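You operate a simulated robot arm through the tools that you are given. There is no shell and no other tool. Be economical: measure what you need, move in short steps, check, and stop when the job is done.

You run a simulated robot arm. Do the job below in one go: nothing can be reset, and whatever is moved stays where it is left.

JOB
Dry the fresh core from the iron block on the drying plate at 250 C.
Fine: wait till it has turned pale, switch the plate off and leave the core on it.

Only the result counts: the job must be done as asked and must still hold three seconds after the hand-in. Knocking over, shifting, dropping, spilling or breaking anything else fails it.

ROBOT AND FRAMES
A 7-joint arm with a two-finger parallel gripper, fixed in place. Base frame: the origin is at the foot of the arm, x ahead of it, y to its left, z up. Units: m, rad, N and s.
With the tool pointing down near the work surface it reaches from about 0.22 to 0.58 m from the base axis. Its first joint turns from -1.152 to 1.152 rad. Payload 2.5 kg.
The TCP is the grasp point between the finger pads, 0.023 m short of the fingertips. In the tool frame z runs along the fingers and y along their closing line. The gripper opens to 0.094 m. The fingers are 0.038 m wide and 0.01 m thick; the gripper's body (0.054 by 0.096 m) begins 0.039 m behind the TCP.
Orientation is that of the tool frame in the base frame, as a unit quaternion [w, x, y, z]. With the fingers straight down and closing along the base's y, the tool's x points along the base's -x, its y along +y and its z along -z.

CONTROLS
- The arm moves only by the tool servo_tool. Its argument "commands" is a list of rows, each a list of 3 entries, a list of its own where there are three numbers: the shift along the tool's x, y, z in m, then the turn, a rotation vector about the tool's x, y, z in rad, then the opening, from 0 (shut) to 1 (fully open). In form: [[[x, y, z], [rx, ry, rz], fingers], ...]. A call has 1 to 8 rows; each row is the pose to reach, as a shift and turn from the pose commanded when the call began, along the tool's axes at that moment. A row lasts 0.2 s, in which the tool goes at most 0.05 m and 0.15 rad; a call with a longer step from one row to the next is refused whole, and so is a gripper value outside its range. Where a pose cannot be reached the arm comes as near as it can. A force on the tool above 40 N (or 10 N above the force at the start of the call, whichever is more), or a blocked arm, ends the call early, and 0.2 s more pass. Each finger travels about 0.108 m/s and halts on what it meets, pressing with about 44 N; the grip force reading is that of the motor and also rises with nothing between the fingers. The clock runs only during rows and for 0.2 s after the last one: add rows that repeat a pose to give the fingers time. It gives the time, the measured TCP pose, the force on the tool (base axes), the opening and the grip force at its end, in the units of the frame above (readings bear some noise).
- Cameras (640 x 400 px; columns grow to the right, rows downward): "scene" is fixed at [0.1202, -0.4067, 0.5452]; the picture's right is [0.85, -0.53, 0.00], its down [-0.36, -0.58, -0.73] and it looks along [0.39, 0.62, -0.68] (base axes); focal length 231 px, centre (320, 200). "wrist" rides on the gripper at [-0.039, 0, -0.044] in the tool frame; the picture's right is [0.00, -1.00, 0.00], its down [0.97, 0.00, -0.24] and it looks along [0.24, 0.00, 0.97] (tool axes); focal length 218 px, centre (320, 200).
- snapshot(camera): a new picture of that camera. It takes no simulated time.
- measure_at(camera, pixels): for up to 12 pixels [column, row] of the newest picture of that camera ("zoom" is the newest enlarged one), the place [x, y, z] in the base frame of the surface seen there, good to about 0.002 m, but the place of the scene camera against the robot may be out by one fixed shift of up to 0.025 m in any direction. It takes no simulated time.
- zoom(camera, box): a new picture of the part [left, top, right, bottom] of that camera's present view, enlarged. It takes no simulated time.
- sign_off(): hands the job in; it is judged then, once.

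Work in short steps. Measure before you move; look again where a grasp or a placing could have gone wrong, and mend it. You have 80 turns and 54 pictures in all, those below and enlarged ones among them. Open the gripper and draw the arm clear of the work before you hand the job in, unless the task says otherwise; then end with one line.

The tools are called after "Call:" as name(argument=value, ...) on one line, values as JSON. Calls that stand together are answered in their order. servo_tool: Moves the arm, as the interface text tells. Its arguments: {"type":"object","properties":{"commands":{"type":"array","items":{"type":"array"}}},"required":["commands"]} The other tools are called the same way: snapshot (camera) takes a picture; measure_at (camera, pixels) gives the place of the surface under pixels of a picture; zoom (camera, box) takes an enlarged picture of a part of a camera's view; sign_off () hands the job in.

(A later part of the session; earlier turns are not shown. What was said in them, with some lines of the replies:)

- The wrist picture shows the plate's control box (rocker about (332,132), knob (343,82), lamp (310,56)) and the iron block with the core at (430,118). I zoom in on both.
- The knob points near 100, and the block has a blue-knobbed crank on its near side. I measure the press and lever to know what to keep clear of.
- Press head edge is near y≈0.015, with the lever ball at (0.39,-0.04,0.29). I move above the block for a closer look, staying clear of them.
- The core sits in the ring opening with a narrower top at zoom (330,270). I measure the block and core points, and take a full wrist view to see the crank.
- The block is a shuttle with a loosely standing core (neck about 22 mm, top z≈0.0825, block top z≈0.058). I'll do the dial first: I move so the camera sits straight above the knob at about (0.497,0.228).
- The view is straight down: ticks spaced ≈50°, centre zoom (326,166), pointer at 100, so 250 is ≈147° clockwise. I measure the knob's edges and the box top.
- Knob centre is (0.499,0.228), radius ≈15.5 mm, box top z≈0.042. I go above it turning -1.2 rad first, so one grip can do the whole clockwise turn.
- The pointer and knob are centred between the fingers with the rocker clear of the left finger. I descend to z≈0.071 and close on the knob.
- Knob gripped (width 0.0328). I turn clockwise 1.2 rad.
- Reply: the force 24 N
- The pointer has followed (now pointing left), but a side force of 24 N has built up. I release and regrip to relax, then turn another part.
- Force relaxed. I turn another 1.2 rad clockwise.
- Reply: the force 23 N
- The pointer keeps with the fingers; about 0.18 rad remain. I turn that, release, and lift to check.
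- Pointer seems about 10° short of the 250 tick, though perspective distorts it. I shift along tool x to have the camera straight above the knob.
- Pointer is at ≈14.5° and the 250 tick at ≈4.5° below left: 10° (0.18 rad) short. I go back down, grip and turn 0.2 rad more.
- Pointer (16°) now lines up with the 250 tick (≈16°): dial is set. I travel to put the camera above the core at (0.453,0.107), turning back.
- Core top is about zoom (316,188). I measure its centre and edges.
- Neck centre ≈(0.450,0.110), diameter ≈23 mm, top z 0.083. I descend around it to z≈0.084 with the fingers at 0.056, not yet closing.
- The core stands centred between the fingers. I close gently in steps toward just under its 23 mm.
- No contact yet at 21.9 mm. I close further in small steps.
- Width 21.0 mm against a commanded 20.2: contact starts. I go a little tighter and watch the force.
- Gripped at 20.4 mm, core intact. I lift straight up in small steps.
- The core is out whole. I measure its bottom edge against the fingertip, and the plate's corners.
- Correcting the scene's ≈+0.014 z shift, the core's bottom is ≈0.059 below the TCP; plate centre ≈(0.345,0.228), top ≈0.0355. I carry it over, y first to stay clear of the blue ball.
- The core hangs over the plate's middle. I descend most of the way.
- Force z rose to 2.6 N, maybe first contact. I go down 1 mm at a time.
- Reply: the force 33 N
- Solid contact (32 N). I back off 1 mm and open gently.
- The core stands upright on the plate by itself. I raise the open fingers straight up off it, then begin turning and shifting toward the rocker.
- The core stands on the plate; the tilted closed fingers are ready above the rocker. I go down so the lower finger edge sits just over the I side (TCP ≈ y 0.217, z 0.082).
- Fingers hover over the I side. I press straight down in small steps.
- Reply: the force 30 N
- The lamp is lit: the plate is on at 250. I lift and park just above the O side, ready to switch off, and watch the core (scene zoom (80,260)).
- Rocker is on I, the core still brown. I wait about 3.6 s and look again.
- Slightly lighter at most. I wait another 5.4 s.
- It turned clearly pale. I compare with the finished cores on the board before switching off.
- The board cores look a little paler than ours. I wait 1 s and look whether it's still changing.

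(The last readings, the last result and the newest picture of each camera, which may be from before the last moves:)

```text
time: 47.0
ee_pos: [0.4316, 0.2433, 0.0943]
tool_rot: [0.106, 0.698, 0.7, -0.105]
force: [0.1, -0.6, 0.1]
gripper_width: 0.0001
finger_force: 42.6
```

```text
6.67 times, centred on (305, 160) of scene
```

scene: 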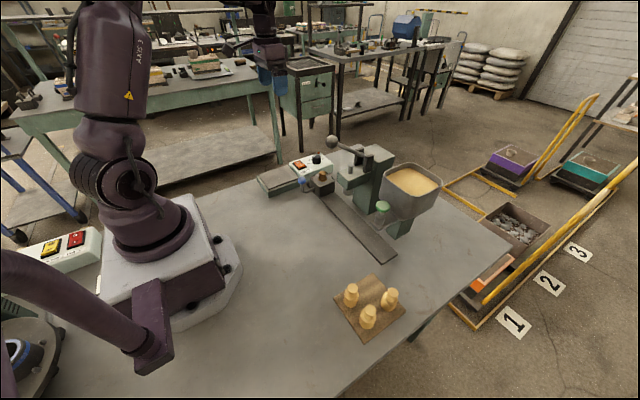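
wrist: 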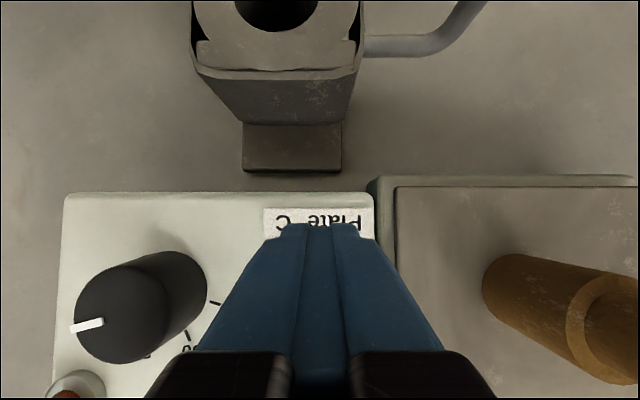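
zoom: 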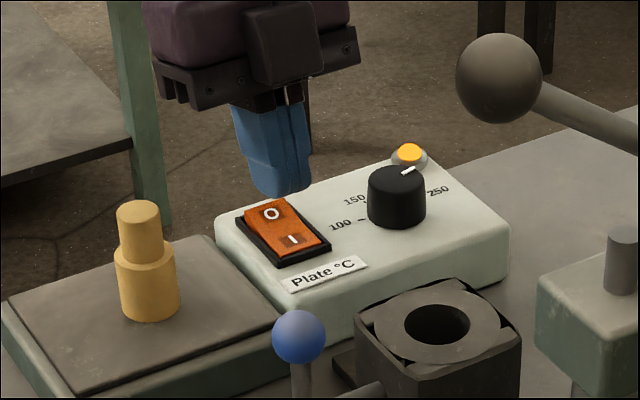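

Colour is unchanged over the second, so it is in its pale state. I press the O side down now.

Call:
servo_tool(commands=[[[0.005, 0, 0.009], [0, 0, 0], 0], [[0.0065, 0, 0.014], [0, 0, 0], 0], [[0.0073, 0, 0.0165], [0, 0, 0], 0], [[0.008, 0, 0.0185], [0, 0, 0], 0], [[0.0086, 0, 0.0198], [0, 0, 0], 0]])

Call:
zoom(camera="scene", box=[265, 130, 345, 190])

```text
time: 48.4
ee_pos: [0.4351, 0.2467, 0.0756]
tool_rot: [0.107, 0.699, 0.699, -0.105]
force: [-1.0, -0.9, 3.5]
gripper_width: 0.0
finger_force: 42.3
stopped in row 5: the force on the tool passed its limit (the readings are from after the stop); the commanded pose is now the measured one
```

```text
6.67 times, centred on (305, 160) of scene
```

zoom: 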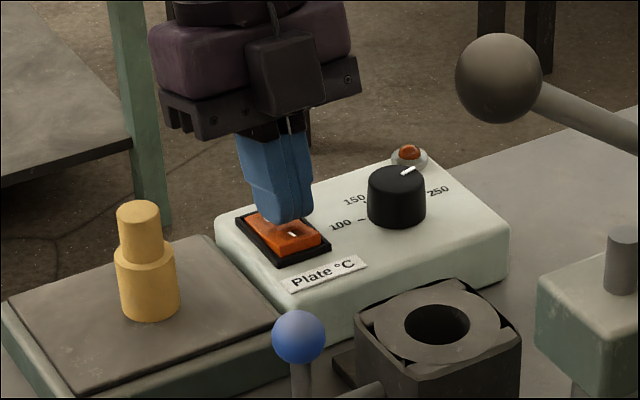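

The lamp is out, so the plate is off. I raise straight up (base z), open the gripper well above and check that everything holds.

Call:
servo_tool(commands=[[[-0.009, 0, -0.0287], [0, 0, 0], 0], [[-0.0207, 0, -0.0669], [0, 0, 0], 0], [[-0.0325, 0, -0.1051], [0, 0, 0], 0], [[-0.0443, 0, -0.1433], [0, 0, 0], 0.3], [[-0.0443, 0, -0.1433], [0, 0, 0], 0.8], [[-0.0443, 0, -0.1433], [0, 0, 0], 0.8]])

Call:
zoom(camera="scene", box=[265, 130, 345, 190])

Call:
snapshot(camera="wrist")

```text
time: 49.8
ee_pos: [0.4345, 0.2495, 0.2246]
tool_rot: [0.107, 0.699, 0.699, -0.105]
force: [0.4, -0.2, 0.5]
gripper_width: 0.0755
finger_force: 0.0
```

```text
6.67 times, centred on (305, 160) of scene
```

zoom: 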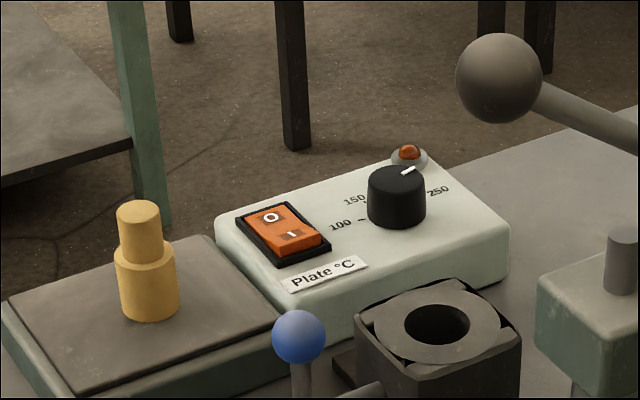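

```text
16 pictures are left
```

wrist: 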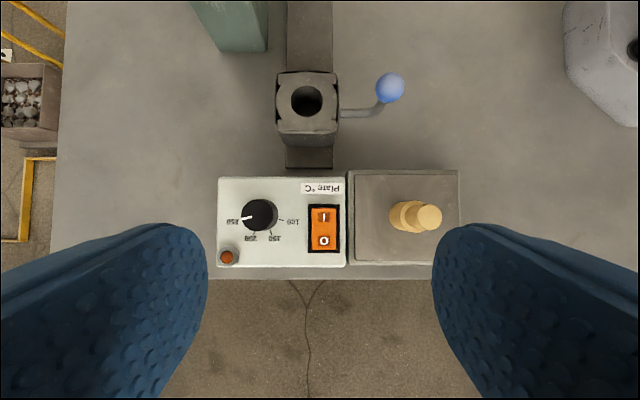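

The rocker is at O, the lamp is dark, the knob is at 250 and the pale core stands on the plate. The arm is clear with the gripper open, so I hand in.

Call:
sign_off()

```text
The job is handed in.
```

The core was dried at 250 C until it turned pale, then the plate was switched off; the core is still standing on it, and the arm is clear with the gripper open.
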